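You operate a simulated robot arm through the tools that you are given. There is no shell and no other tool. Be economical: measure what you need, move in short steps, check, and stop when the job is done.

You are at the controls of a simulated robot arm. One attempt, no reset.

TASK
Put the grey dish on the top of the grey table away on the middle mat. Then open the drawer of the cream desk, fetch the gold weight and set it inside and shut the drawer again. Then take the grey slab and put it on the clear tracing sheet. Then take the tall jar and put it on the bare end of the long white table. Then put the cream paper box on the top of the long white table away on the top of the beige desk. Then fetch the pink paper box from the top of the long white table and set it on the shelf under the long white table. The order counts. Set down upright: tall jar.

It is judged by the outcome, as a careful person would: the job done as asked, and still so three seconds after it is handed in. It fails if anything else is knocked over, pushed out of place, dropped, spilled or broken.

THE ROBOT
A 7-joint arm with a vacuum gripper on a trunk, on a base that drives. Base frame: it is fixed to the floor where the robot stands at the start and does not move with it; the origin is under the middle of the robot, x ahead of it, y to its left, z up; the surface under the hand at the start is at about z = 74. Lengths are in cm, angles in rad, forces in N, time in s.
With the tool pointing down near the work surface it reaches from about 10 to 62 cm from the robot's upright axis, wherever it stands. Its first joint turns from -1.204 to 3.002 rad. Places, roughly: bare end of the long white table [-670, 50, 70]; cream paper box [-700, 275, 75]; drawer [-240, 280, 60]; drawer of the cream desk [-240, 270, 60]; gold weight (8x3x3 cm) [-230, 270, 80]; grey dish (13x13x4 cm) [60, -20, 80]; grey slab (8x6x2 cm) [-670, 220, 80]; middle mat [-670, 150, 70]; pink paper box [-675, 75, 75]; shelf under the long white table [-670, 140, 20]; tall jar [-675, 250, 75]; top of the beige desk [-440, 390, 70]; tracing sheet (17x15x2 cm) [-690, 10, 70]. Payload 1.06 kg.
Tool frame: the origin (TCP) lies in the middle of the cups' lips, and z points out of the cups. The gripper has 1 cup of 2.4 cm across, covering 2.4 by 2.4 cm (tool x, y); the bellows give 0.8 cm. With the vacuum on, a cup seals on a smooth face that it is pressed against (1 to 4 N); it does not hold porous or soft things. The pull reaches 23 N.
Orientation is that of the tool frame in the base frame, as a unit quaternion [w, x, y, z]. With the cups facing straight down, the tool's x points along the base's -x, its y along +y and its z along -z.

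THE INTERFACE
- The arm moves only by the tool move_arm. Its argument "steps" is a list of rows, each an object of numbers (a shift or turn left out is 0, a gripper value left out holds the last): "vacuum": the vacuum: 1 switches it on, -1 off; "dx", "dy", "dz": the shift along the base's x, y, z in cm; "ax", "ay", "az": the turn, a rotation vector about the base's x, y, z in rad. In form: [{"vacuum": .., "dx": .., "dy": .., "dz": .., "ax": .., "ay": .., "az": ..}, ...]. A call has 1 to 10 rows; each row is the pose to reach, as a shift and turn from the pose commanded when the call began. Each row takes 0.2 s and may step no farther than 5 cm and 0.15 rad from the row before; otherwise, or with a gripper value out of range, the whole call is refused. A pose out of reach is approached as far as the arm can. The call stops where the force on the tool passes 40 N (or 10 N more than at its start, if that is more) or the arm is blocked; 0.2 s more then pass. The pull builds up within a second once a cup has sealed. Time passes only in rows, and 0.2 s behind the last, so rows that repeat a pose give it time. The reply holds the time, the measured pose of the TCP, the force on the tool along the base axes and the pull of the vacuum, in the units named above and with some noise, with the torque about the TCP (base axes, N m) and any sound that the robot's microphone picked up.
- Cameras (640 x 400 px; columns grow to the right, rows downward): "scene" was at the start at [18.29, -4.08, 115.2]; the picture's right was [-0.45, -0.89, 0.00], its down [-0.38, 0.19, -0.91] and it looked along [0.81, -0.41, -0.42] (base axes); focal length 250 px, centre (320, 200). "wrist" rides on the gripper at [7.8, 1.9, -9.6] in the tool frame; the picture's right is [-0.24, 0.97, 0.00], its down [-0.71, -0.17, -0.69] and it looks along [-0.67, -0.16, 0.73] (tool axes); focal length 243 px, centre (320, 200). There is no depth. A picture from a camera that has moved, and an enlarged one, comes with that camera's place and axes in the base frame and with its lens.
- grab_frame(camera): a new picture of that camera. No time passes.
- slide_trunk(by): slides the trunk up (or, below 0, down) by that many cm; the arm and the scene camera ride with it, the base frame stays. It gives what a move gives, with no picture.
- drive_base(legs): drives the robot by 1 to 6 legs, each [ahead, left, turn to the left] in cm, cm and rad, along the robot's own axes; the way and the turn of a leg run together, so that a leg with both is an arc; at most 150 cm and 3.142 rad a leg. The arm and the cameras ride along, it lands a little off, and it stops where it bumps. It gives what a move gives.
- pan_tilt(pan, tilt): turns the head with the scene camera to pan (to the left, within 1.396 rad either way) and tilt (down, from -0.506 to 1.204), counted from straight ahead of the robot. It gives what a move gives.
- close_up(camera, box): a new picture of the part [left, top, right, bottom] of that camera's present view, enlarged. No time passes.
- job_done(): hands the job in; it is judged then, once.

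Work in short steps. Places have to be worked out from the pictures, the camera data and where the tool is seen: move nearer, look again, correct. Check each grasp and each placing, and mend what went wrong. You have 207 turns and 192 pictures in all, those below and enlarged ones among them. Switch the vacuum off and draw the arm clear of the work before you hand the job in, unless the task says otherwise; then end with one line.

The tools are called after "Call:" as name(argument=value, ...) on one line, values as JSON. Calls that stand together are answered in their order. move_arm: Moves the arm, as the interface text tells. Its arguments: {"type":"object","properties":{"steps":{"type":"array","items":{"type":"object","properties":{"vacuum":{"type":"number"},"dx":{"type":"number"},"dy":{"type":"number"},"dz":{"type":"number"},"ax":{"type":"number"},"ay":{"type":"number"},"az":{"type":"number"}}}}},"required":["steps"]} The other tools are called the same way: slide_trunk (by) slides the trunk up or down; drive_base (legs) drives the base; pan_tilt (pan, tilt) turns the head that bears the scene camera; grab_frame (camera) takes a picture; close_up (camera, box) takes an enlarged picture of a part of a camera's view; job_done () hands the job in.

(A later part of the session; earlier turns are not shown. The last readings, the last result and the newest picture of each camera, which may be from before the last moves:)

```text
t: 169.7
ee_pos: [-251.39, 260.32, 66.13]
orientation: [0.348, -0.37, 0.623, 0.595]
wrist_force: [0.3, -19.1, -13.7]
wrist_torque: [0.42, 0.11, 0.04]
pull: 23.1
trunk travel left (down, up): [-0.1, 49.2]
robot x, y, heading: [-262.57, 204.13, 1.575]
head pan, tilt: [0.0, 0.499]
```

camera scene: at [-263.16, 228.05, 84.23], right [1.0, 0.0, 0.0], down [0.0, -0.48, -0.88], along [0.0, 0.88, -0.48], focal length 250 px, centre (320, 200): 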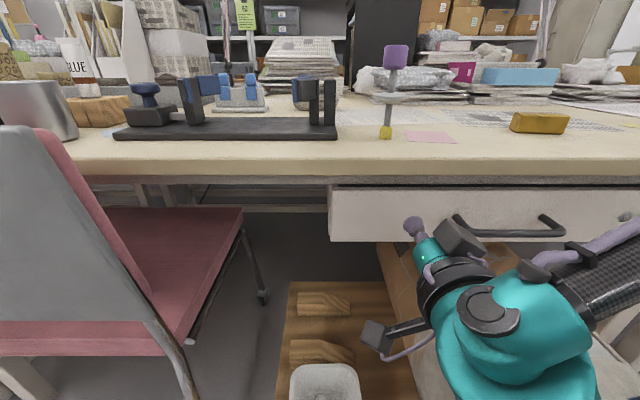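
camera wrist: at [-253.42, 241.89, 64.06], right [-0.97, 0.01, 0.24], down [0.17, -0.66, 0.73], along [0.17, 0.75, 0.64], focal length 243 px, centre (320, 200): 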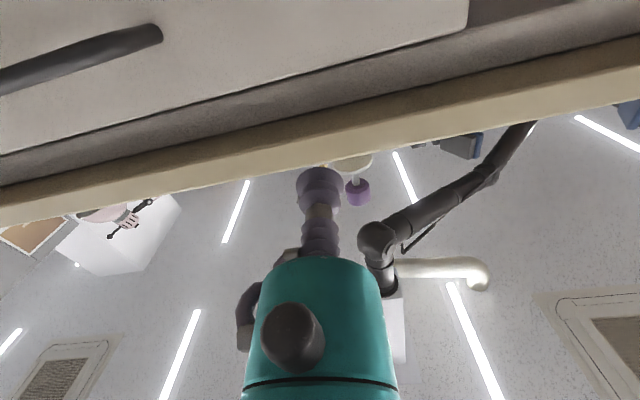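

Sealed (23 N), but pressing too hard; I ease back 0.6 cm.

Call:
move_arm(steps=[{"dy": -0.3}, {"dy": -0.6}, {"dy": -0.6}])

Call:
grab_frame(camera="scene")

```text
t: 170.5
ee_pos: [-251.37, 259.86, 66.43]
orientation: [0.35, -0.368, 0.621, 0.598]
wrist_force: [1.4, 5.3, 4.1]
wrist_torque: [0.12, -0.02, 0.09]
pull: 23.0
trunk travel left (down, up): [-0.1, 49.2]
robot x, y, heading: [-263.05, 203.93, 1.573]
head pan, tilt: [0.0, 0.499]
```

```text
124 pictures are left
camera scene: at [-263.17, 232.05, 84.23], right [1.0, 0.0, 0.0], down [0.0, -0.48, -0.88], along [0.0, 0.88, -0.48], focal length 250 px, centre (320, 200)
```

scene: 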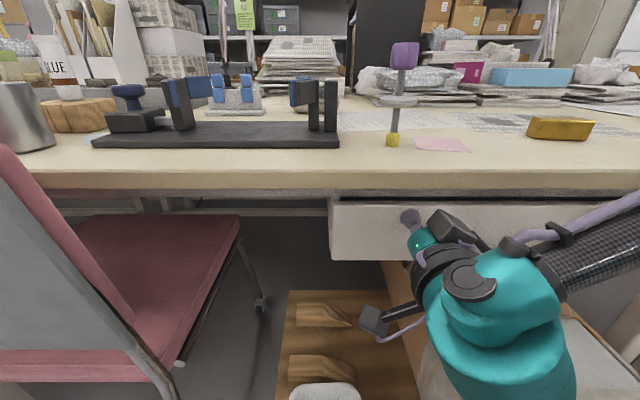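

Now I pull by driving the base back, 6 cm first.

Call:
drive_base(legs=[[-6, 0, 0]])

Call:
grab_frame(camera="scene")

```text
t: 171.5
ee_pos: [-251.39, 253.69, 66.22]
orientation: [0.348, -0.37, 0.62, 0.597]
wrist_force: [-5.9, -0.7, -3.5]
wrist_torque: [0.1, -0.22, 0.03]
pull: 22.8
trunk travel left (down, up): [-0.1, 49.2]
robot x, y, heading: [-262.78, 198.06, 1.571]
head pan, tilt: [0.0, 0.499]
```

```text
123 pictures are left
camera scene: at [-263.18, 225.97, 84.22], right [1.0, 0.0, 0.0], down [0.0, -0.48, -0.88], along [0.0, 0.88, -0.48], focal length 250 px, centre (320, 200)
```

scene: 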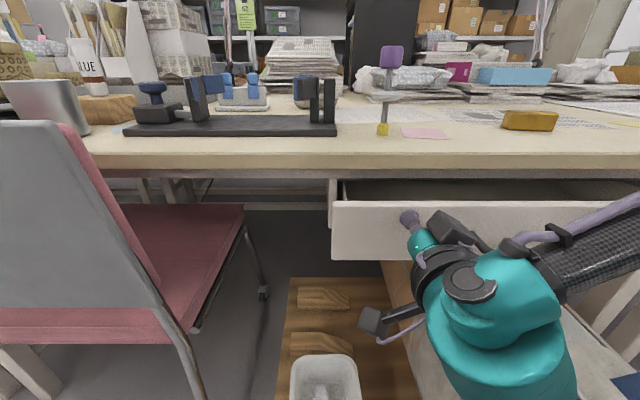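

The drawer follows. Another 8 cm.

Call:
drive_base(legs=[[-8, 0, 0]])

Call:
grab_frame(camera="scene")

```text
t: 172.5
ee_pos: [-251.47, 245.91, 66.14]
orientation: [0.349, -0.37, 0.62, 0.597]
wrist_force: [-8.3, -1.1, 0.4]
wrist_torque: [0.04, -0.06, -0.02]
pull: 22.5
trunk travel left (down, up): [-0.1, 49.2]
robot x, y, heading: [-262.72, 190.06, 1.569]
head pan, tilt: [0.0, 0.499]
```

```text
122 pictures are left
camera scene: at [-263.15, 218.04, 84.23], right [1.0, 0.0, 0.0], down [0.0, -0.48, -0.88], along [0.0, 0.88, -0.48], focal length 250 px, centre (320, 200)
```

scene: 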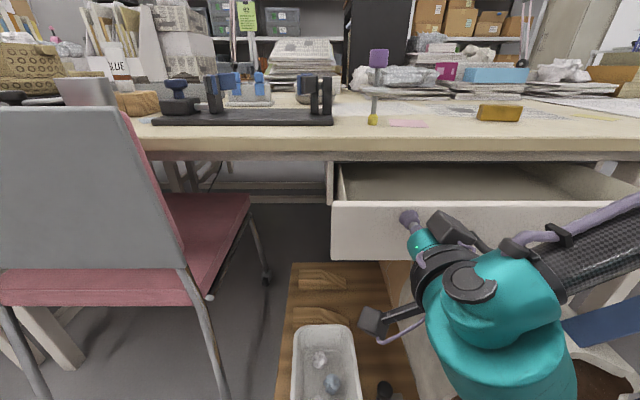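

Drawer opened about 14 cm. I release and back off.

Call:
move_arm(steps=[{"vacuum": -1}, {}, {}, {}])

Call:
drive_base(legs=[[-14, 0, 0]])

Call:
slide_trunk(by=30)

Call:
grab_frame(camera="scene")

```text
t: 173.5
ee_pos: [-251.31, 245.73, 66.19]
orientation: [0.349, -0.369, 0.621, 0.597]
wrist_force: [-0.6, -0.9, 0.1]
wrist_torque: [0.02, 0.0, -0.06]
pull: 0.1
trunk travel left (down, up): [-0.1, 49.2]
robot x, y, heading: [-262.79, 190.35, 1.57]
head pan, tilt: [0.0, 0.499]
```

```text
t: 174.9
ee_pos: [-251.42, 231.51, 66.27]
orientation: [0.35, -0.369, 0.621, 0.596]
wrist_force: [0.0, -0.7, -0.4]
wrist_torque: [0.03, 0.03, -0.02]
pull: 0.1
trunk travel left (down, up): [-0.1, 49.2]
robot x, y, heading: [-263.14, 176.18, 1.57]
head pan, tilt: [0.0, 0.499]
```

```text
t: 177.9
ee_pos: [-251.39, 228.37, 103.23]
orientation: [0.376, -0.343, 0.577, 0.639]
wrist_force: [0.7, 0.1, -0.1]
wrist_torque: [-0.02, 0.0, 0.0]
pull: 0.0
trunk travel left (down, up): [-30.1, 19.2]
robot x, y, heading: [-262.77, 176.14, 1.571]
head pan, tilt: [0.0, 0.499]
```

```text
121 pictures are left
camera scene: at [-263.13, 195.14, 114.72], right [1.0, 0.0, 0.0], down [0.0, -0.48, -0.88], along [0.0, 0.88, -0.48], focal length 250 px, centre (320, 200)
```

scene: 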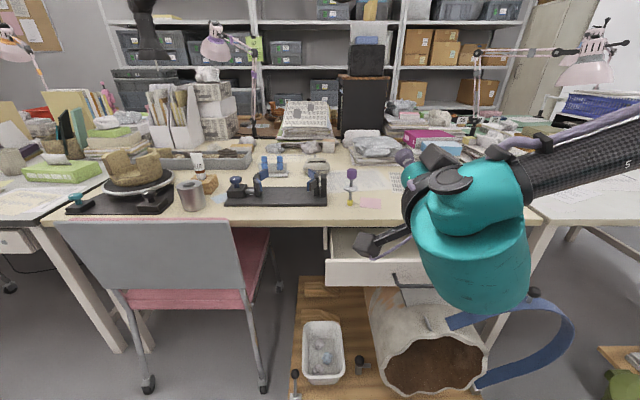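

I rotate the tool back to pointing straight down here in the open.

Call:
move_arm(steps=[{"ax": -0.136, "ay": -0.035, "az": 0.031}, {"ax": -0.272, "ay": -0.0705, "az": 0.063}, {"ax": -0.408, "ay": -0.106, "az": 0.094}, {"ax": -0.544, "ay": -0.141, "az": 0.125}, {"ax": -0.68, "ay": -0.176, "az": 0.157}, {"ax": -0.816, "ay": -0.2115, "az": 0.188}, {"ax": -0.951, "ay": -0.247, "az": 0.219}, {"ax": -1.087, "ay": -0.282, "az": 0.251}, {"ax": -1.223, "ay": -0.317, "az": 0.282}, {"ax": -1.359, "ay": -0.3525, "az": 0.313}])

Call:
move_arm(steps=[{"ax": -0.136, "ay": -0.035, "az": 0.031}, {"ax": -0.272, "ay": -0.0705, "az": 0.063}])

Call:
slide_trunk(by=-12)

Call:
move_arm(steps=[{"dx": 4}, {"dx": 8, "dy": 2}, {"dx": 10, "dy": 6}, {"dx": 10, "dy": 10}, {"dx": 10, "dy": 14}, {"dx": 10, "dy": 18}])

```text
t: 180.1
ee_pos: [-251.23, 228.28, 103.3]
orientation: [0.07, -0.678, 0.722, 0.119]
wrist_force: [-0.7, -0.1, -0.8]
wrist_torque: [0.01, 0.01, -0.01]
pull: 0.1
trunk travel left (down, up): [-30.1, 19.2]
robot x, y, heading: [-263.14, 176.06, 1.572]
head pan, tilt: [0.0, 0.499]
```

```text
t: 180.7
ee_pos: [-248.53, 226.01, 102.67]
orientation: [-0.001, -0.707, 0.708, -0.001]
wrist_force: [0.4, -0.2, -0.8]
wrist_torque: [0.01, 0.03, -0.01]
pull: 0.2
out of reach, approached as far as the arm can: row 1, 2
trunk travel left (down, up): [-30.1, 19.2]
robot x, y, heading: [-263.29, 175.99, 1.565]
head pan, tilt: [0.0, 0.499]
```

```text
t: 182.2
ee_pos: [-248.58, 225.92, 90.74]
orientation: [0.0, -0.707, 0.707, 0.0]
wrist_force: [0.5, -0.2, 0.5]
wrist_torque: [-0.01, 0.02, -0.01]
pull: 0.0
trunk travel left (down, up): [-18.1, 31.2]
robot x, y, heading: [-263.2, 175.99, 1.564]
head pan, tilt: [0.0, 0.499]
```

```text
t: 183.6
ee_pos: [-238.09, 235.3, 90.23]
orientation: [0.001, -0.707, 0.708, 0.0]
wrist_force: [-0.2, -1.7, 0.1]
wrist_torque: [0.03, 0.03, -0.02]
pull: 0.0
out of reach, approached as far as the arm can: row 4, 5, 6
trunk travel left (down, up): [-18.1, 31.2]
robot x, y, heading: [-263.21, 176.04, 1.569]
head pan, tilt: [0.0, 0.499]
```

Reach is far better when the target is ~25 cm to the robot's right. I test a bit more right and lower.

Call:
move_arm(steps=[{"dx": 3, "dz": -4}, {"dx": 6, "dz": -8}, {"dx": 6, "dy": 3, "dz": -10}, {"dx": 6, "dy": 7, "dz": -10}])

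```text
t: 184.6
ee_pos: [-235.33, 238.37, 80.83]
orientation: [-0.005, 0.707, -0.707, 0.002]
wrist_force: [0.1, 0.1, -0.2]
wrist_torque: [-0.03, -0.02, -0.01]
pull: 0.1
out of reach, approached as far as the arm can: row 3, 4
trunk travel left (down, up): [-18.1, 31.2]
robot x, y, heading: [-263.15, 175.84, 1.567]
head pan, tilt: [0.0, 0.499]
```

Good: (28 right, 62 ahead) is reachable. I raise and draw in the tool, then drive to put the gold weight at about 28 right / 61 ahead.

Call:
move_arm(steps=[{"dy": -4, "dz": 3}, {"dy": -7, "dz": 7}, {"dy": -10, "dz": 10}])

Call:
drive_base(legs=[[33, -8.5, 0]])

Call:
pan_tilt(pan=-0.4, tilt=0.6)

Call:
grab_frame(camera="scene")

Call:
grab_frame(camera="wrist")

```text
t: 185.4
ee_pos: [-235.26, 228.07, 90.82]
orientation: [0.001, 0.707, -0.707, 0.001]
wrist_force: [0.0, 0.0, -0.3]
wrist_torque: [0.0, 0.01, -0.02]
pull: 0.0
trunk travel left (down, up): [-18.1, 31.2]
robot x, y, heading: [-263.08, 175.99, 1.565]
head pan, tilt: [0.0, 0.499]
```

```text
t: 187.6
ee_pos: [-226.58, 260.7, 90.88]
orientation: [0.0, 0.708, -0.707, 0.0]
wrist_force: [0.4, 0.3, 0.4]
wrist_torque: [0.03, 0.03, -0.01]
pull: 0.1
trunk travel left (down, up): [-18.1, 31.2]
robot x, y, heading: [-254.87, 208.2, 1.573]
head pan, tilt: [0.0, 0.499]
```

```text
t: 188.5
ee_pos: [-226.64, 260.77, 90.94]
orientation: [0.0, 0.708, -0.706, 0.0]
wrist_force: [-0.3, -0.2, -0.3]
wrist_torque: [0.0, 0.01, 0.0]
pull: 0.0
trunk travel left (down, up): [-18.1, 31.2]
robot x, y, heading: [-255.06, 208.44, 1.572]
head pan, tilt: [-0.4, 0.6]
```

```text
120 pictures are left
camera scene: at [-251.25, 230.03, 101.64], right [0.92, -0.39, 0.0], down [-0.22, -0.52, -0.83], along [0.32, 0.76, -0.56], focal length 250 px, centre (320, 200)
```

scene: 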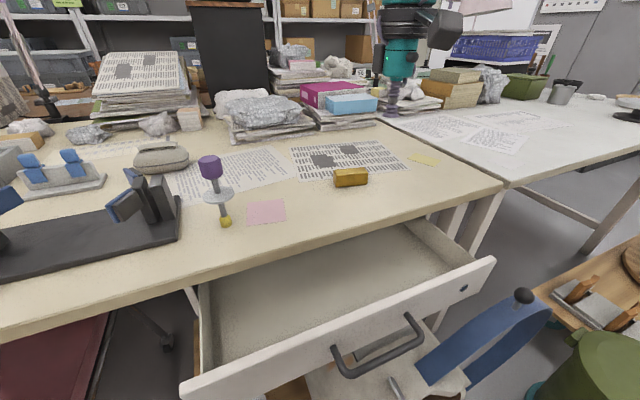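

```text
119 pictures are left
camera wrist: at [-228.65, 252.96, 100.34], right [-0.97, 0.23, 0.0], down [0.17, 0.71, 0.68], along [0.16, 0.67, -0.73], focal length 243 px, centre (320, 200)
```

wrist: 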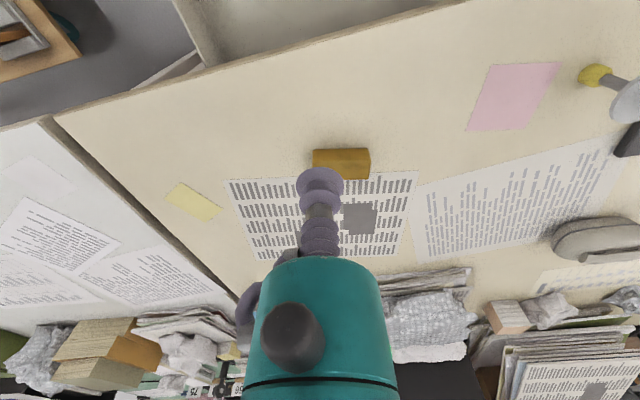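

I zoom in to fix the weight's top centre.

Call:
close_up(camera="wrist", box=[280, 130, 400, 205])

Call:
close_up(camera="scene", box=[310, 155, 390, 205])

```text
5.33 times, centred on (340, 168) of wrist
camera zoom: at [-228.65, 252.96, 100.34], right [-0.97, 0.23, 0.0], down [0.17, 0.71, 0.68], along [0.16, 0.67, -0.73], focal length 1294 px, centre (213, 373)
```

zoom: 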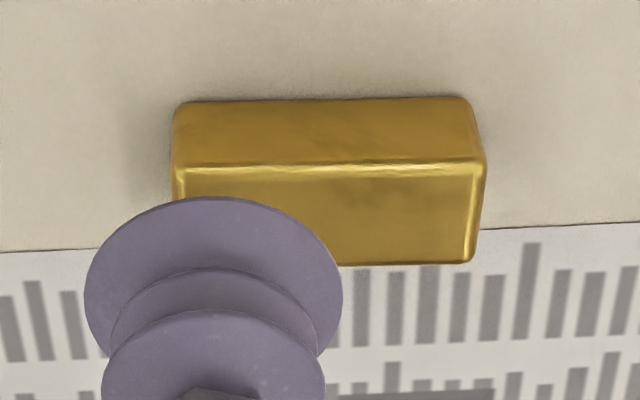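

```text
8.00 times, centred on (350, 180) of scene
camera zoom: at [-251.25, 230.03, 101.64], right [0.92, -0.39, 0.0], down [-0.22, -0.52, -0.83], along [0.32, 0.76, -0.56], focal length 2000 px, centre (80, 360)
```

zoom: 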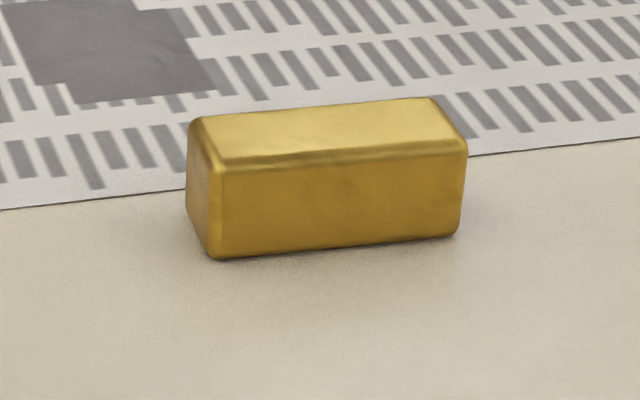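

Weight top centre: (-227, 270.6, ~77). I move above it and down to just short of contact.

Call:
move_arm(steps=[{"dx": -0.2, "dy": 5}, {"dx": -0.4, "dy": 9.9}, {"dx": -0.4, "dy": 9.9, "dz": -4}, {"dx": -0.4, "dy": 9.9, "dz": -8}, {"dx": -0.4, "dy": 9.9, "dz": -11.5}, {"dx": -0.4, "dy": 9.9, "dz": -12.5, "vacuum": 1}])

Call:
close_up(camera="scene", box=[290, 125, 410, 200])

```text
t: 189.9
ee_pos: [-227.16, 270.58, 78.08]
orientation: [-0.001, 0.707, -0.707, 0.0]
wrist_force: [0.3, 0.1, -0.4]
wrist_torque: [-0.02, -0.03, 0.0]
pull: 0.1
out of reach, approached as far as the arm can: row 2, 3
trunk travel left (down, up): [-18.1, 31.2]
robot x, y, heading: [-254.57, 208.3, 1.572]
head pan, tilt: [-0.4, 0.6]
```

```text
5.33 times, centred on (350, 162) of scene
camera zoom: at [-251.24, 230.03, 101.64], right [0.92, -0.39, 0.0], down [-0.22, -0.52, -0.83], along [0.32, 0.76, -0.56], focal length 1334 px, centre (160, 400)
```

zoom: 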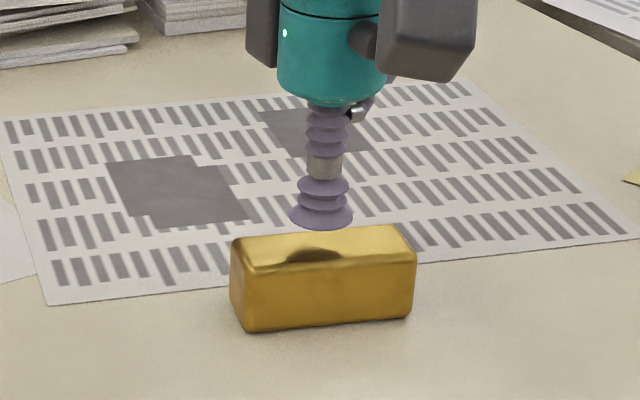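

Well aligned; I descend in small steps.

Call:
move_arm(steps=[{"dz": -0.4}, {"dz": -0.8}, {"dz": -1.1}, {"dz": -1.3}, {"dz": -1.3}])

```text
t: 191.1
ee_pos: [-227.13, 270.59, 76.99]
orientation: [-0.001, 0.707, -0.707, -0.001]
wrist_force: [1.8, 1.0, 3.7]
wrist_torque: [0.02, -0.01, 0.0]
pull: 22.9
trunk travel left (down, up): [-18.1, 31.2]
robot x, y, heading: [-254.6, 208.71, 1.572]
head pan, tilt: [-0.4, 0.6]
```

Sealed. I lift it.

Call:
move_arm(steps=[{"dz": 0.5}, {"dz": 1.5}, {"dz": 3}, {"dz": 5}])

Call:
close_up(camera="scene", box=[290, 105, 410, 180])

```text
t: 192.1
ee_pos: [-227.19, 270.81, 82.03]
orientation: [0.001, 0.708, -0.707, 0.001]
wrist_force: [-0.2, -0.2, -2.5]
wrist_torque: [0.01, 0.01, -0.01]
pull: 23.0
trunk travel left (down, up): [-18.1, 31.2]
robot x, y, heading: [-254.73, 208.69, 1.572]
head pan, tilt: [-0.4, 0.6]
```

```text
5.33 times, centred on (350, 142) of scene
camera zoom: at [-251.23, 230.05, 101.63], right [0.92, -0.39, 0.0], down [-0.22, -0.52, -0.82], along [0.32, 0.76, -0.57], focal length 1334 px, centre (160, 507)
```

zoom: 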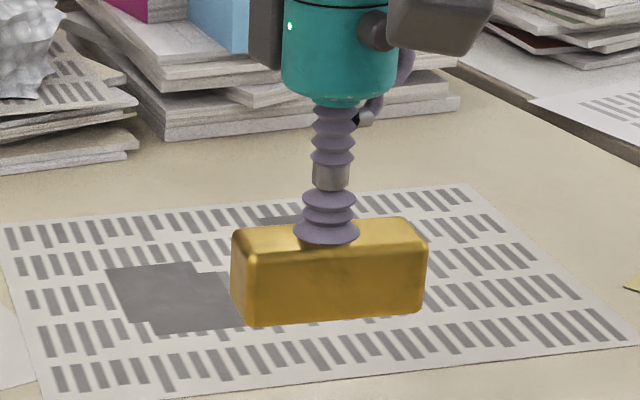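

Held well (2.3 N). I carry it back over the open drawer at y≈251, between the front panel (y≈246) and the desk edge (y≈254.5).

Call:
move_arm(steps=[{"dz": 2, "dy": -4}, {"dz": 2, "dy": -9, "dx": -1}, {"dz": 2, "dy": -14, "dx": -2}, {"dz": 2, "dy": -18, "dx": -2}, {"dz": 2, "dy": -19.8, "dx": -2}, {"dz": -2, "dy": -19.8, "dx": -2}])

Call:
grab_frame(camera="scene")

Call:
grab_frame(camera="wrist")

```text
refused: row 2 steps farther than a row can; nothing moved
```

```text
114 pictures are left
camera scene: at [-251.23, 230.05, 101.63], right [0.92, -0.39, 0.0], down [-0.22, -0.52, -0.82], along [0.32, 0.76, -0.57], focal length 250 px, centre (320, 200)
```

scene: 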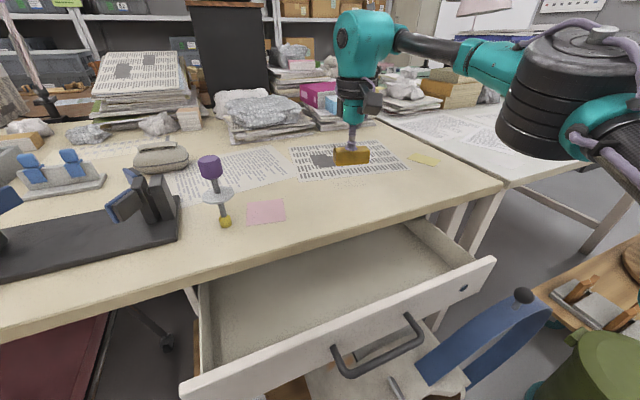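

```text
113 pictures are left
camera wrist: at [-229.11, 262.88, 91.47], right [-0.97, 0.23, 0.0], down [0.17, 0.71, 0.68], along [0.16, 0.67, -0.73], focal length 243 px, centre (320, 200)
```

wrist: 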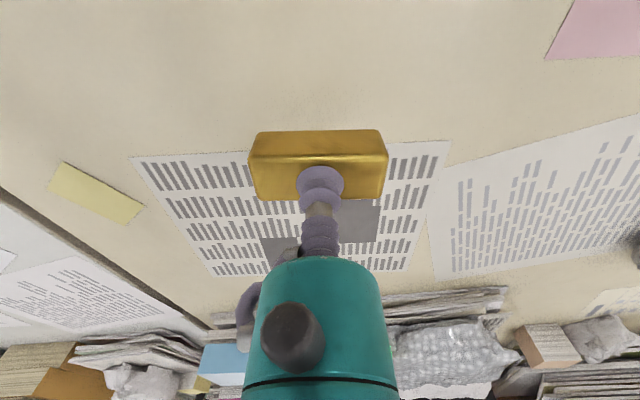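

A row was too long; again with shorter rows.

Call:
move_arm(steps=[{"dz": 2, "dy": -4}, {"dz": 2, "dy": -8, "dx": -1}, {"dz": 2, "dy": -12, "dx": -2}, {"dz": 2, "dy": -16, "dx": -3}, {"dz": 2, "dy": -19.6, "dx": -4}, {"dz": -2, "dy": -19.6, "dx": -4}])

Call:
grab_frame(camera="scene")

Call:
grab_frame(camera="wrist")

```text
t: 193.5
ee_pos: [-231.16, 251.09, 79.97]
orientation: [0.0, -0.707, 0.707, 0.001]
wrist_force: [-1.1, 0.2, -2.9]
wrist_torque: [-0.01, 0.0, 0.0]
pull: 23.0
trunk travel left (down, up): [-18.1, 31.2]
robot x, y, heading: [-254.84, 208.4, 1.571]
head pan, tilt: [-0.4, 0.6]
```

```text
112 pictures are left
camera scene: at [-251.23, 230.04, 101.63], right [0.92, -0.39, 0.0], down [-0.22, -0.52, -0.82], along [0.32, 0.76, -0.57], focal length 250 px, centre (320, 200)
```

scene: 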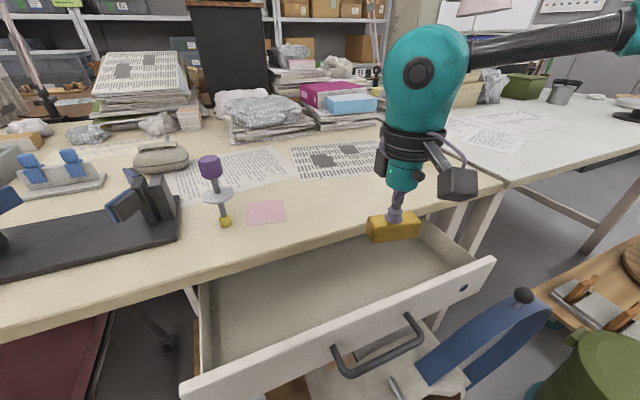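

```text
111 pictures are left
camera wrist: at [-233.04, 243.25, 89.47], right [-0.97, 0.23, 0.0], down [0.17, 0.71, 0.68], along [0.16, 0.67, -0.73], focal length 243 px, centre (320, 200)
```

wrist: 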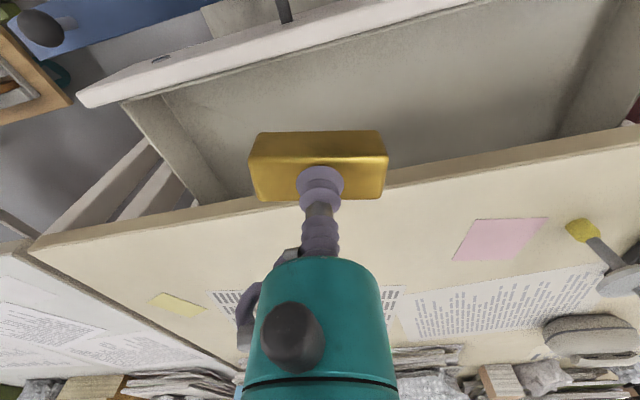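

The desk edge is really at y≈257.5, so there is good room. I lower into the drawer.

Call:
move_arm(steps=[{"dz": -4, "dy": 0.8}, {"dz": -8, "dy": 0.8}, {"dz": -11, "dy": 0.8}, {"dz": -12.5, "dy": 0.8}])

Call:
grab_frame(camera="scene")

```text
t: 194.5
ee_pos: [-230.95, 251.91, 67.42]
orientation: [0.0, 0.708, -0.706, 0.0]
wrist_force: [-0.6, -0.5, -4.1]
wrist_torque: [-0.01, -0.01, -0.02]
pull: 22.7
trunk travel left (down, up): [-18.1, 31.2]
robot x, y, heading: [-254.44, 208.26, 1.569]
head pan, tilt: [-0.4, 0.6]
```

```text
110 pictures are left
camera scene: at [-251.23, 230.05, 101.64], right [0.92, -0.39, 0.0], down [-0.22, -0.52, -0.82], along [0.32, 0.76, -0.57], focal length 250 px, centre (320, 200)
```

scene: 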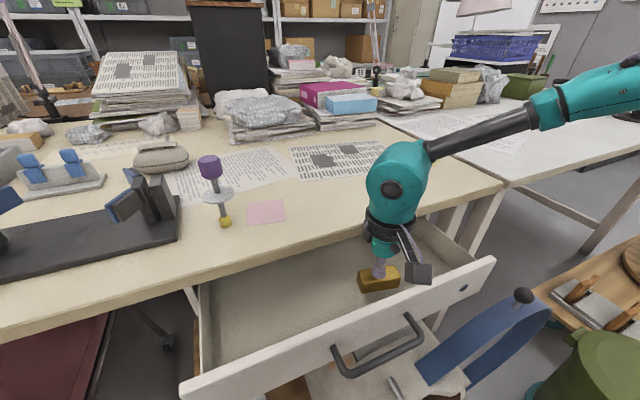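

Clear all round. Continue down in small steps.

Call:
move_arm(steps=[{"dz": -0.7}, {"dz": -1.2}, {"dz": -1.6}])

```text
t: 195.3
ee_pos: [-231.21, 251.71, 66.03]
orientation: [-0.001, 0.708, -0.707, 0.001]
wrist_force: [-0.8, -0.3, -4.1]
wrist_torque: [0.03, -0.01, 0.01]
pull: 22.7
trunk travel left (down, up): [-18.1, 31.2]
robot x, y, heading: [-254.56, 208.88, 1.575]
head pan, tilt: [-0.4, 0.6]
```

Call:
move_arm(steps=[{"dz": -0.4}, {"dz": -0.8}, {"dz": -1.0}])

Call:
close_up(camera="scene", box=[310, 220, 470, 320])

```text
t: 196.1
ee_pos: [-231.09, 251.95, 64.99]
orientation: [0.0, 0.708, -0.706, 0.0]
wrist_force: [0.6, -0.4, -4.8]
wrist_torque: [-0.03, -0.01, -0.01]
pull: 22.9
trunk travel left (down, up): [-18.1, 31.2]
robot x, y, heading: [-254.63, 208.47, 1.567]
head pan, tilt: [-0.4, 0.6]
```

```text
4.00 times, centred on (390, 270) of scene
camera zoom: at [-251.23, 230.04, 101.64], right [0.92, -0.39, 0.0], down [-0.22, -0.52, -0.82], along [0.32, 0.76, -0.57], focal length 1000 px, centre (40, -80)
```

zoom: 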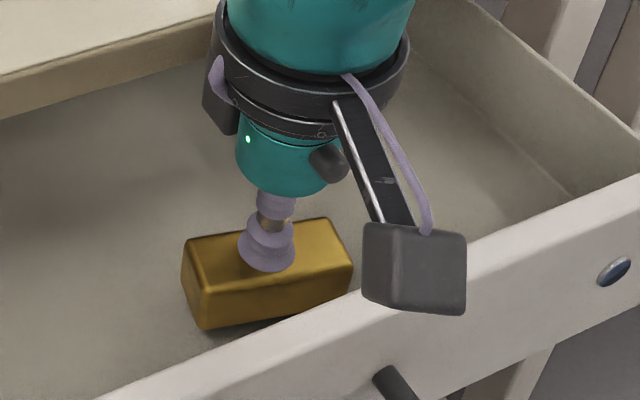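

Call:
move_arm(steps=[{"dz": -0.3}, {"dz": -0.6}])

```text
t: 196.7
ee_pos: [-231.12, 251.9, 64.29]
orientation: [-0.001, 0.707, -0.707, 0.0]
wrist_force: [-1.2, -0.3, -3.8]
wrist_torque: [-0.01, 0.05, 0.0]
pull: 22.8
trunk travel left (down, up): [-18.1, 31.2]
robot x, y, heading: [-254.27, 208.5, 1.569]
head pan, tilt: [-0.4, 0.6]
```

Call:
move_arm(steps=[{"dz": -0.3}, {"dz": -0.6}])

Call:
close_up(camera="scene", box=[310, 220, 470, 320])

```text
t: 197.3
ee_pos: [-231.17, 251.75, 63.75]
orientation: [-0.001, 0.708, -0.706, -0.001]
wrist_force: [7.5, 1.3, 17.8]
wrist_torque: [-0.06, 0.03, 0.04]
pull: 23.4
trunk travel left (down, up): [-18.1, 31.2]
robot x, y, heading: [-254.51, 208.37, 1.567]
head pan, tilt: [-0.4, 0.6]
```

```text
4.00 times, centred on (390, 270) of scene
camera zoom: at [-251.23, 229.94, 101.67], right [0.92, -0.39, 0.0], down [-0.22, -0.52, -0.83], along [0.32, 0.76, -0.56], focal length 1000 px, centre (40, -80)
```

zoom: 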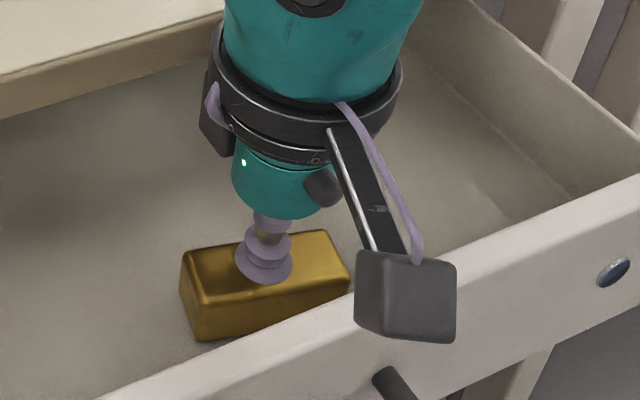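

On the drawer floor now (17.8 N). I ease up, release, and rise.

Call:
move_arm(steps=[{"dz": 0.4}, {"dz": 0.4, "vacuum": -1}, {"dz": 0.4}, {"dz": 0.4}, {"dz": 1.5}, {"dz": 5}, {"dz": 10}, {"dz": 15}, {"dz": 20}])

Call:
grab_frame(camera="scene")

```text
t: 199.3
ee_pos: [-231.13, 252.04, 83.59]
orientation: [0.001, 0.707, -0.707, 0.0]
wrist_force: [-0.2, 0.1, 0.4]
wrist_torque: [0.03, 0.03, 0.0]
pull: 0.0
trunk travel left (down, up): [-18.1, 31.2]
robot x, y, heading: [-254.3, 208.65, 1.572]
head pan, tilt: [-0.4, 0.6]
```

```text
107 pictures are left
camera scene: at [-251.24, 230.02, 101.64], right [0.92, -0.39, 0.0], down [-0.22, -0.52, -0.83], along [0.32, 0.76, -0.56], focal length 250 px, centre (320, 200)
```

scene: 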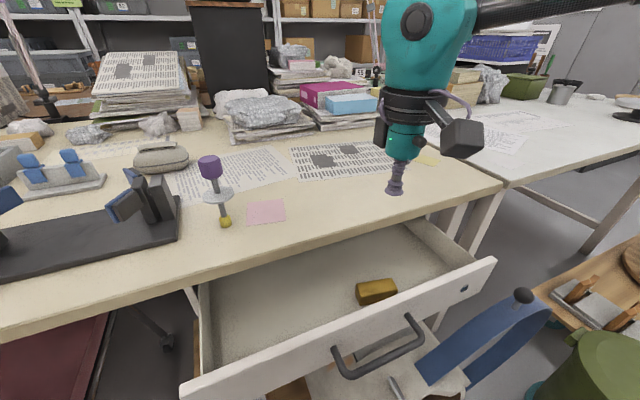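

The weight lies in the drawer. To shut it I back off, tilt the tool ~1.15 rad forward, and will push the front with the cup by driving.

Call:
drive_base(legs=[[-34, 9, 0]])

Call:
move_arm(steps=[{"ax": 0.145, "dx": -1.5}, {"ax": 0.29, "dx": -3}, {"ax": 0.435, "dx": -4.5}, {"ax": 0.58, "dx": -6}, {"ax": 0.725, "dx": -8}, {"ax": 0.87, "dx": -10}, {"ax": 1.015, "dx": -11}, {"ax": 1.15, "dx": -11}])

Call:
slide_trunk(by=-12)

Call:
pan_tilt(pan=0, tilt=0.5)

Call:
grab_frame(camera="scene")

```text
t: 201.5
ee_pos: [-240.4, 218.39, 83.72]
orientation: [0.0, 0.709, -0.705, 0.0]
wrist_force: [-0.9, 0.4, -0.6]
wrist_torque: [0.03, 0.0, 0.0]
pull: 0.1
trunk travel left (down, up): [-18.1, 31.2]
robot x, y, heading: [-263.51, 174.96, 1.57]
head pan, tilt: [-0.4, 0.6]
```

```text
t: 203.3
ee_pos: [-250.88, 219.19, 85.65]
orientation: [-0.386, 0.595, -0.59, -0.385]
wrist_force: [0.1, -0.2, 0.1]
wrist_torque: [-0.01, -0.01, 0.01]
pull: 0.1
out of reach, approached as far as the arm can: row 8
trunk travel left (down, up): [-18.1, 31.2]
robot x, y, heading: [-263.82, 175.52, 1.575]
head pan, tilt: [-0.4, 0.6]
```

```text
t: 204.8
ee_pos: [-250.81, 222.27, 69.18]
orientation: [-0.352, 0.615, -0.613, -0.349]
wrist_force: [0.0, -0.3, 0.5]
wrist_torque: [-0.02, 0.01, 0.02]
pull: 0.1
trunk travel left (down, up): [-6.1, 43.2]
robot x, y, heading: [-263.75, 174.99, 1.572]
head pan, tilt: [-0.4, 0.6]
```

```text
t: 205.7
ee_pos: [-250.76, 222.19, 69.24]
orientation: [-0.352, 0.616, -0.613, -0.349]
wrist_force: [-0.1, 0.3, -0.2]
wrist_torque: [-0.01, 0.0, 0.0]
pull: 0.1
trunk travel left (down, up): [-6.1, 43.2]
robot x, y, heading: [-263.87, 174.89, 1.569]
head pan, tilt: [0.0, 0.499]
```

```text
106 pictures are left
camera scene: at [-263.87, 201.67, 88.96], right [1.0, 0.0, 0.0], down [0.0, -0.48, -0.88], along [0.0, 0.88, -0.48], focal length 250 px, centre (320, 200)
```

scene: 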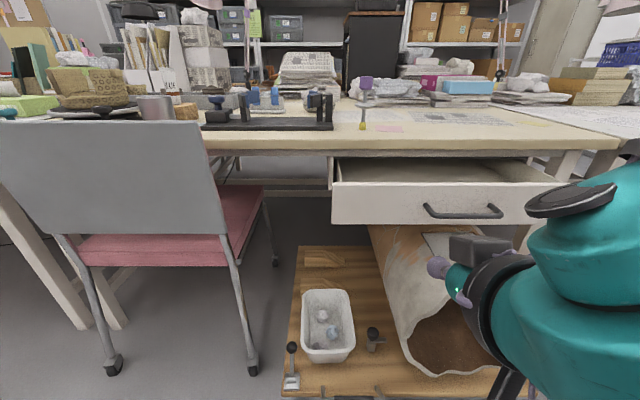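

I lower to z≈66 and extend the arm 12 cm.

Call:
move_arm(steps=[{"dy": 3, "dz": -1.5}, {"dy": 6, "dz": -3}, {"dy": 9, "dz": -3}, {"dy": 12, "dz": -3}])

```text
t: 206.7
ee_pos: [-251.0, 234.41, 66.16]
orientation: [-0.352, 0.616, -0.613, -0.349]
wrist_force: [-1.1, 0.1, -0.2]
wrist_torque: [-0.02, -0.02, 0.0]
pull: 0.1
trunk travel left (down, up): [-6.1, 43.2]
robot x, y, heading: [-264.2, 174.76, 1.57]
head pan, tilt: [0.0, 0.499]
```

Now push: drive ahead 16 (contact expected after ~11).

Call:
drive_base(legs=[[16, 0, 0]])

Call:
grab_frame(camera="scene")

```text
t: 208.1
ee_pos: [-251.01, 250.42, 66.15]
orientation: [-0.352, 0.615, -0.613, -0.349]
wrist_force: [-0.2, -0.2, -0.4]
wrist_torque: [0.01, -0.02, -0.01]
pull: 0.1
trunk travel left (down, up): [-6.1, 43.2]
robot x, y, heading: [-264.03, 191.24, 1.573]
head pan, tilt: [0.0, 0.499]
```

```text
105 pictures are left
camera scene: at [-263.87, 217.75, 88.97], right [1.0, 0.0, 0.0], down [0.0, -0.48, -0.88], along [0.0, 0.88, -0.48], focal length 250 px, centre (320, 200)
```

scene: 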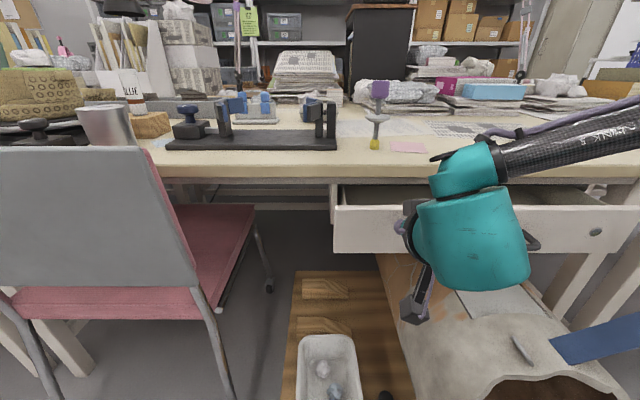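

The drawer is moving in. I push 8 more.

Call:
drive_base(legs=[[8, 0, 0]])

Call:
grab_frame(camera="scene")

```text
t: 209.2
ee_pos: [-251.08, 258.49, 66.09]
orientation: [-0.352, 0.615, -0.614, -0.348]
wrist_force: [0.6, 0.2, -1.0]
wrist_torque: [0.0, -0.01, -0.02]
pull: 0.1
trunk travel left (down, up): [-6.1, 43.2]
robot x, y, heading: [-263.62, 198.78, 1.571]
head pan, tilt: [0.0, 0.499]
```

```text
104 pictures are left
camera scene: at [-263.89, 225.86, 88.97], right [1.0, 0.0, 0.0], down [0.0, -0.48, -0.88], along [0.0, 0.88, -0.48], focal length 250 px, centre (320, 200)
```

scene: 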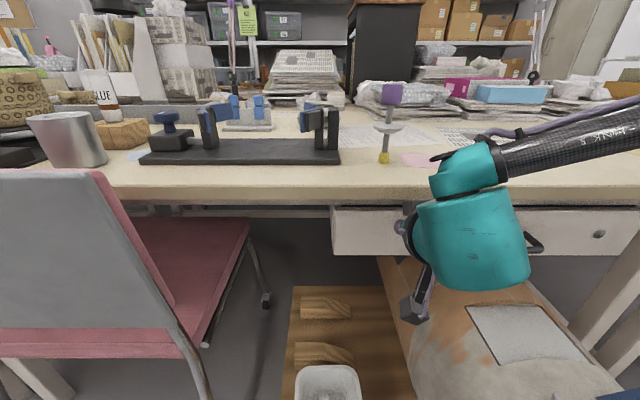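

I finish the push with the arm in small steps, watching the force.

Call:
move_arm(steps=[{"dy": 0.4}, {"dy": 0.8}, {"dy": 1.2}, {"dy": 1.5}])

Call:
close_up(camera="scene", box=[310, 180, 470, 280])

```text
t: 210.2
ee_pos: [-250.92, 259.92, 66.17]
orientation: [-0.351, 0.616, -0.613, -0.349]
wrist_force: [0.4, -6.0, -0.9]
wrist_torque: [0.08, 0.03, 0.0]
pull: 0.0
trunk travel left (down, up): [-6.1, 43.2]
robot x, y, heading: [-263.47, 199.4, 1.572]
head pan, tilt: [0.0, 0.499]
```

```text
4.00 times, centred on (390, 230) of scene
camera zoom: at [-263.88, 225.83, 88.98], right [1.0, 0.0, 0.0], down [0.0, -0.48, -0.88], along [0.0, 0.88, -0.48], focal length 1000 px, centre (40, 80)
```

zoom: 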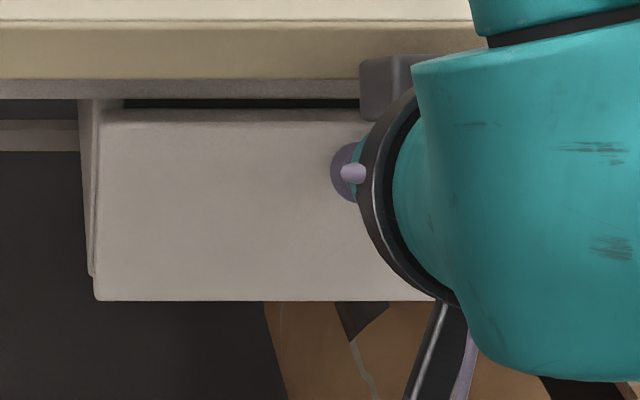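

Force is rising (6 N); a little more to make sure it is at its stop.

Call:
move_arm(steps=[{"dy": 0.4}, {"dy": 0.7}])

```text
t: 210.7
ee_pos: [-250.88, 259.79, 66.1]
orientation: [-0.35, 0.616, -0.613, -0.349]
wrist_force: [2.6, -20.5, 7.4]
wrist_torque: [0.8, 0.08, -0.02]
pull: 0.1
trunk travel left (down, up): [-6.1, 43.2]
robot x, y, heading: [-263.87, 199.21, 1.567]
head pan, tilt: [0.0, 0.499]
stopped in row 2: the force on the tool passed its limit at 45 N (the readings are from after the stop); the commanded pose is now the measured one
```

At its stop: the drawer is shut. I back off and check.

Call:
move_arm(steps=[{"dy": -2}, {"dy": -5}])

Call:
drive_base(legs=[[-25, 0, 0]])

Call:
slide_trunk(by=24)

Call:
grab_frame(camera="scene")

```text
t: 211.3
ee_pos: [-251.01, 255.17, 65.95]
orientation: [-0.351, 0.616, -0.614, -0.347]
wrist_force: [0.3, 0.0, -0.3]
wrist_torque: [0.02, 0.01, -0.02]
pull: 0.0
trunk travel left (down, up): [-6.1, 43.2]
robot x, y, heading: [-263.88, 199.23, 1.576]
head pan, tilt: [0.0, 0.499]
```

```text
t: 213.1
ee_pos: [-251.05, 230.44, 66.01]
orientation: [-0.35, 0.617, -0.613, -0.348]
wrist_force: [-0.6, -0.3, 0.1]
wrist_torque: [0.0, -0.01, 0.0]
pull: 0.1
trunk travel left (down, up): [-6.1, 43.2]
robot x, y, heading: [-263.54, 174.06, 1.575]
head pan, tilt: [0.0, 0.499]
```

```text
t: 215.6
ee_pos: [-251.09, 230.33, 89.94]
orientation: [-0.349, 0.617, -0.614, -0.347]
wrist_force: [0.7, -0.3, -0.6]
wrist_torque: [-0.02, 0.0, 0.01]
pull: 0.0
trunk travel left (down, up): [-30.1, 19.2]
robot x, y, heading: [-263.5, 173.93, 1.579]
head pan, tilt: [0.0, 0.499]
```

```text
102 pictures are left
camera scene: at [-263.86, 193.48, 114.72], right [1.0, 0.0, 0.0], down [0.0, -0.48, -0.88], along [0.0, 0.88, -0.48], focal length 250 px, centre (320, 200)
```

scene: 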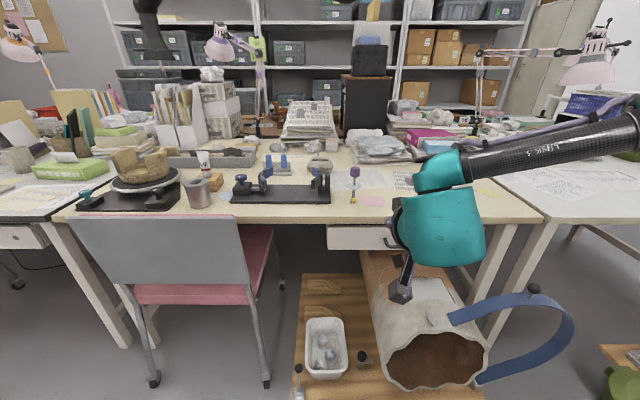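

The drawer is shut. Tool back to straight down, turn to face -x and drive back along y≈186 to the long white table.

Call:
move_arm(steps=[{"ax": -0.13}, {"ax": -0.26}, {"ax": -0.39}, {"ax": -0.52}, {"ax": -0.65}, {"ax": -0.78, "dy": -2}, {"ax": -0.91, "dy": -4}, {"ax": -1.03, "dy": -6}, {"ax": -1.03, "dy": -8}])

Call:
drive_base(legs=[[0, 0, 1.565], [110, -12, 0], [110, 0, 0], [95, 0, 0]])

Call:
pan_tilt(pan=-0.3, tilt=0.5)

Call:
grab_frame(camera="scene")

```text
t: 217.6
ee_pos: [-251.24, 222.35, 90.03]
orientation: [0.001, 0.71, -0.705, 0.0]
wrist_force: [0.2, -0.1, 0.0]
wrist_torque: [0.03, 0.0, 0.0]
pull: 0.1
trunk travel left (down, up): [-30.1, 19.2]
robot x, y, heading: [-263.05, 174.33, 1.575]
head pan, tilt: [0.0, 0.499]
```

```text
t: 236.8
ee_pos: [-625.29, 201.61, 90.14]
orientation: [0.0, 1.0, -0.008, 0.0]
wrist_force: [0.4, 0.3, 0.4]
wrist_torque: [0.0, 0.0, 0.01]
pull: 0.1
trunk travel left (down, up): [-30.1, 19.2]
robot x, y, heading: [-577.4, 187.82, 3.116]
head pan, tilt: [0.0, 0.499]
```

```text
t: 237.6
ee_pos: [-625.29, 201.63, 90.03]
orientation: [-0.001, 1.0, -0.008, 0.0]
wrist_force: [0.3, 0.5, -0.2]
wrist_torque: [0.01, 0.01, 0.01]
pull: 0.1
trunk travel left (down, up): [-30.1, 19.2]
robot x, y, heading: [-577.65, 187.68, 3.122]
head pan, tilt: [-0.3, 0.499]
```

```text
101 pictures are left
camera scene: at [-596.18, 191.06, 114.72], right [0.31, 0.95, 0.0], down [0.45, -0.15, -0.88], along [-0.83, 0.27, -0.48], focal length 250 px, centre (320, 200)
```

scene: 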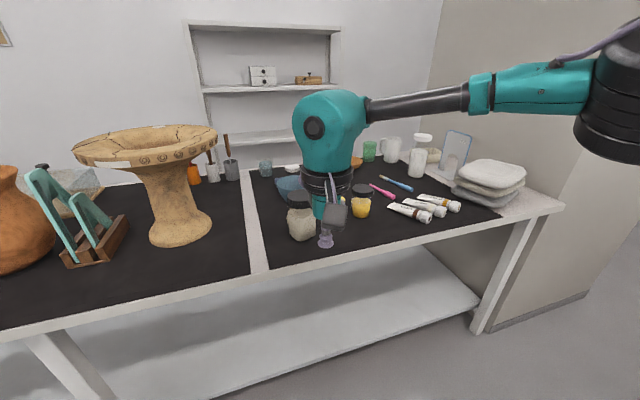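

The slab should be hidden behind the hand; I draw the arm back and look again closely.

Call:
move_arm(steps=[{"dx": 4}, {"dx": 8}, {"dx": 12, "dy": 2}, {"dx": 15, "dy": 6}, {"dx": 18, "dy": 10}, {"dx": 20, "dy": 14}])

Call:
grab_frame(camera="scene")

Call:
close_up(camera="scene", box=[240, 120, 480, 270])

```text
t: 239.0
ee_pos: [-605.13, 215.51, 90.08]
orientation: [-0.001, 1.0, -0.007, 0.001]
wrist_force: [0.1, 0.1, -0.7]
wrist_torque: [-0.04, 0.0, 0.0]
pull: 0.1
trunk travel left (down, up): [-30.1, 19.2]
robot x, y, heading: [-577.48, 188.08, 3.125]
head pan, tilt: [-0.3, 0.499]
```

```text
100 pictures are left
camera scene: at [-596.18, 191.1, 114.72], right [0.31, 0.95, 0.0], down [0.45, -0.15, -0.88], along [-0.83, 0.27, -0.48], focal length 250 px, centre (320, 200)
```

scene: 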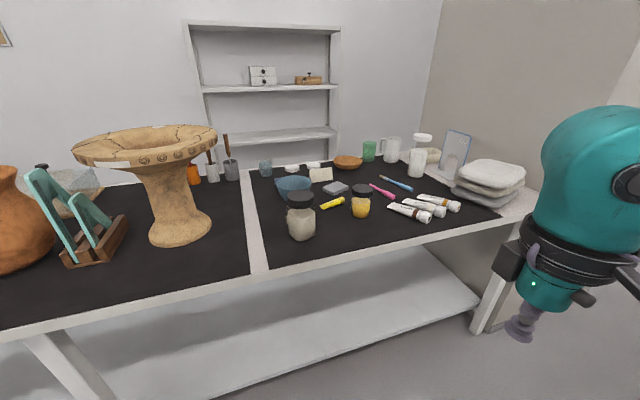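

```text
2.67 times, centred on (360, 195) of scene
camera zoom: at [-596.18, 191.1, 114.72], right [0.31, 0.95, 0.0], down [0.45, -0.15, -0.88], along [-0.83, 0.27, -0.48], focal length 667 px, centre (213, 213)
```

zoom: 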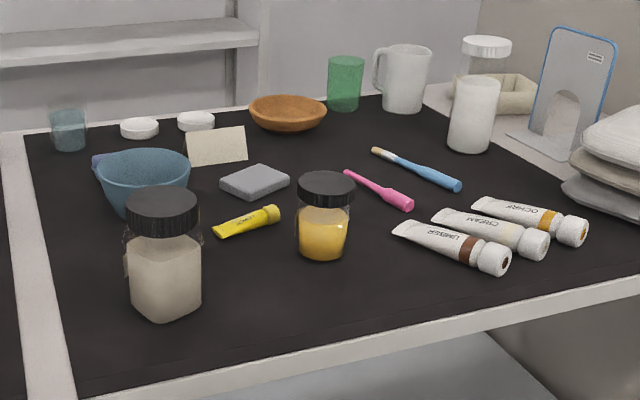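

The slab is at about (-670.6, 221.2). I lower the trunk 12, raise the hand, and drive up so the slab is ~28 right / 61 ahead.

Call:
slide_trunk(by=-12)

Call:
move_arm(steps=[{"dz": 4}, {"dz": 8}, {"dz": 12}, {"dz": 14}])

Call:
drive_base(legs=[[32, -5.5, 0.02]])

Call:
pan_tilt(pan=-0.4, tilt=0.6)

Call:
grab_frame(camera="scene")

```text
t: 240.5
ee_pos: [-605.24, 215.52, 77.96]
orientation: [0.0, 1.0, -0.007, -0.001]
wrist_force: [-0.3, 0.0, -0.7]
wrist_torque: [-0.02, 0.0, 0.02]
pull: 0.0
trunk travel left (down, up): [-18.1, 31.2]
robot x, y, heading: [-577.17, 188.02, 3.127]
head pan, tilt: [-0.3, 0.499]
```

```text
t: 241.5
ee_pos: [-605.34, 215.54, 92.07]
orientation: [0.0, 1.0, -0.008, 0.0]
wrist_force: [-0.6, 0.4, -0.3]
wrist_torque: [-0.02, 0.02, 0.0]
pull: 0.1
trunk travel left (down, up): [-18.1, 31.2]
robot x, y, heading: [-577.33, 187.8, 3.128]
head pan, tilt: [-0.3, 0.499]
```

```text
t: 243.7
ee_pos: [-637.68, 220.8, 91.96]
orientation: [0.0, 1.0, 0.003, 0.0]
wrist_force: [-0.5, 0.4, 0.4]
wrist_torque: [-0.03, -0.01, -0.01]
pull: 0.0
trunk travel left (down, up): [-18.1, 31.2]
robot x, y, heading: [-608.85, 193.85, -3.141]
head pan, tilt: [-0.3, 0.499]
```

```text
t: 244.4
ee_pos: [-637.7, 220.85, 91.96]
orientation: [0.0, 1.0, 0.003, -0.001]
wrist_force: [0.1, 0.3, 0.5]
wrist_torque: [0.02, 0.01, -0.01]
pull: 0.0
trunk travel left (down, up): [-18.1, 31.2]
robot x, y, heading: [-609.21, 193.77, -3.138]
head pan, tilt: [-0.4, 0.6]
```

```text
98 pictures are left
camera scene: at [-630.56, 197.16, 101.64], right [0.39, 0.92, 0.0], down [0.52, -0.22, -0.83], along [-0.76, 0.32, -0.56], focal length 250 px, centre (320, 200)
```

scene: 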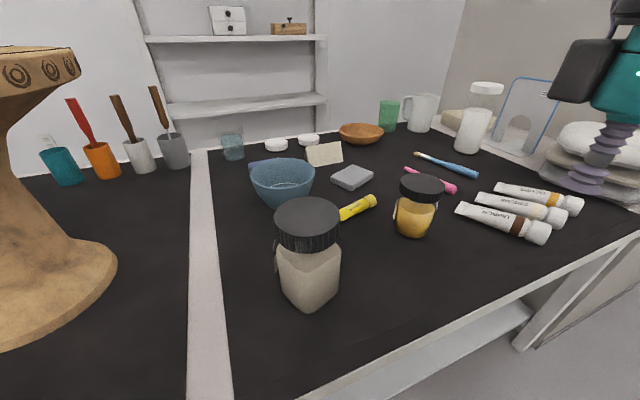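

Slab centre (-671, 221.5). I move over it at z 92, then down to ~80.

Call:
move_arm(steps=[{"dx": -4.8}, {"dx": -9.6}, {"dx": -14.4}, {"dx": -19.2}, {"dx": -24}, {"dx": -28.8}, {"dx": -33.3, "dy": 0.7}, {"dx": -33.3, "dy": 0.7, "dz": -4.5}, {"dx": -33.3, "dy": 0.7, "dz": -9}, {"dx": -33.3, "dy": 0.7, "dz": -12.5}])

Call:
grab_frame(camera="wrist")

Call:
close_up(camera="scene", box=[280, 120, 440, 220])

```text
t: 246.6
ee_pos: [-670.91, 221.61, 79.53]
orientation: [0.001, 1.0, 0.003, 0.0]
wrist_force: [0.3, 0.8, 0.3]
wrist_torque: [0.0, 0.0, -0.03]
pull: 0.0
out of reach, approached as far as the arm can: row 7, 8, 9
trunk travel left (down, up): [-18.1, 31.2]
robot x, y, heading: [-609.23, 193.89, -3.136]
head pan, tilt: [-0.4, 0.6]
```

```text
97 pictures are left
camera wrist: at [-663.16, 219.8, 89.08], right [-0.23, -0.97, 0.0], down [-0.71, 0.17, 0.69], along [-0.67, 0.16, -0.73], focal length 243 px, centre (320, 200)
```

wrist: 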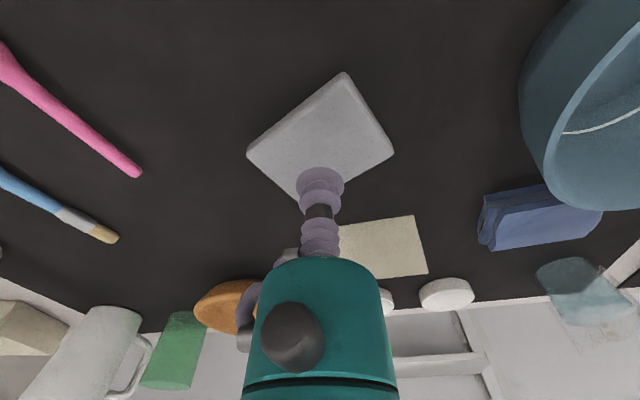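

```text
4.00 times, centred on (360, 170) of scene
camera zoom: at [-630.56, 197.17, 101.64], right [0.39, 0.92, 0.0], down [0.52, -0.22, -0.83], along [-0.76, 0.32, -0.56], focal length 1000 px, centre (160, 320)
```

zoom: 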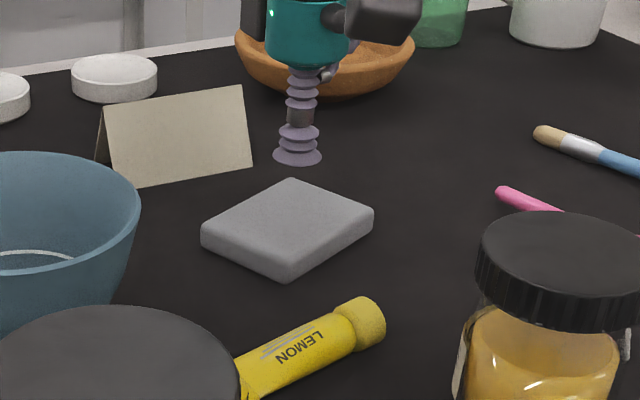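

Cup is over the slab's centre. Down with vacuum.

Call:
move_arm(steps=[{"dz": -1.5, "vacuum": 1}, {"dz": -2.5}, {"dz": -3.1}, {"dz": -3.5}, {"dz": -3.7}])

```text
t: 247.8
ee_pos: [-670.98, 221.5, 75.93]
orientation: [0.0, 1.0, 0.003, -0.003]
wrist_force: [-1.5, 2.2, 7.3]
wrist_torque: [0.01, -0.04, -0.06]
pull: 23.0
trunk travel left (down, up): [-18.1, 31.2]
robot x, y, heading: [-609.33, 194.06, -3.142]
head pan, tilt: [-0.4, 0.6]
```

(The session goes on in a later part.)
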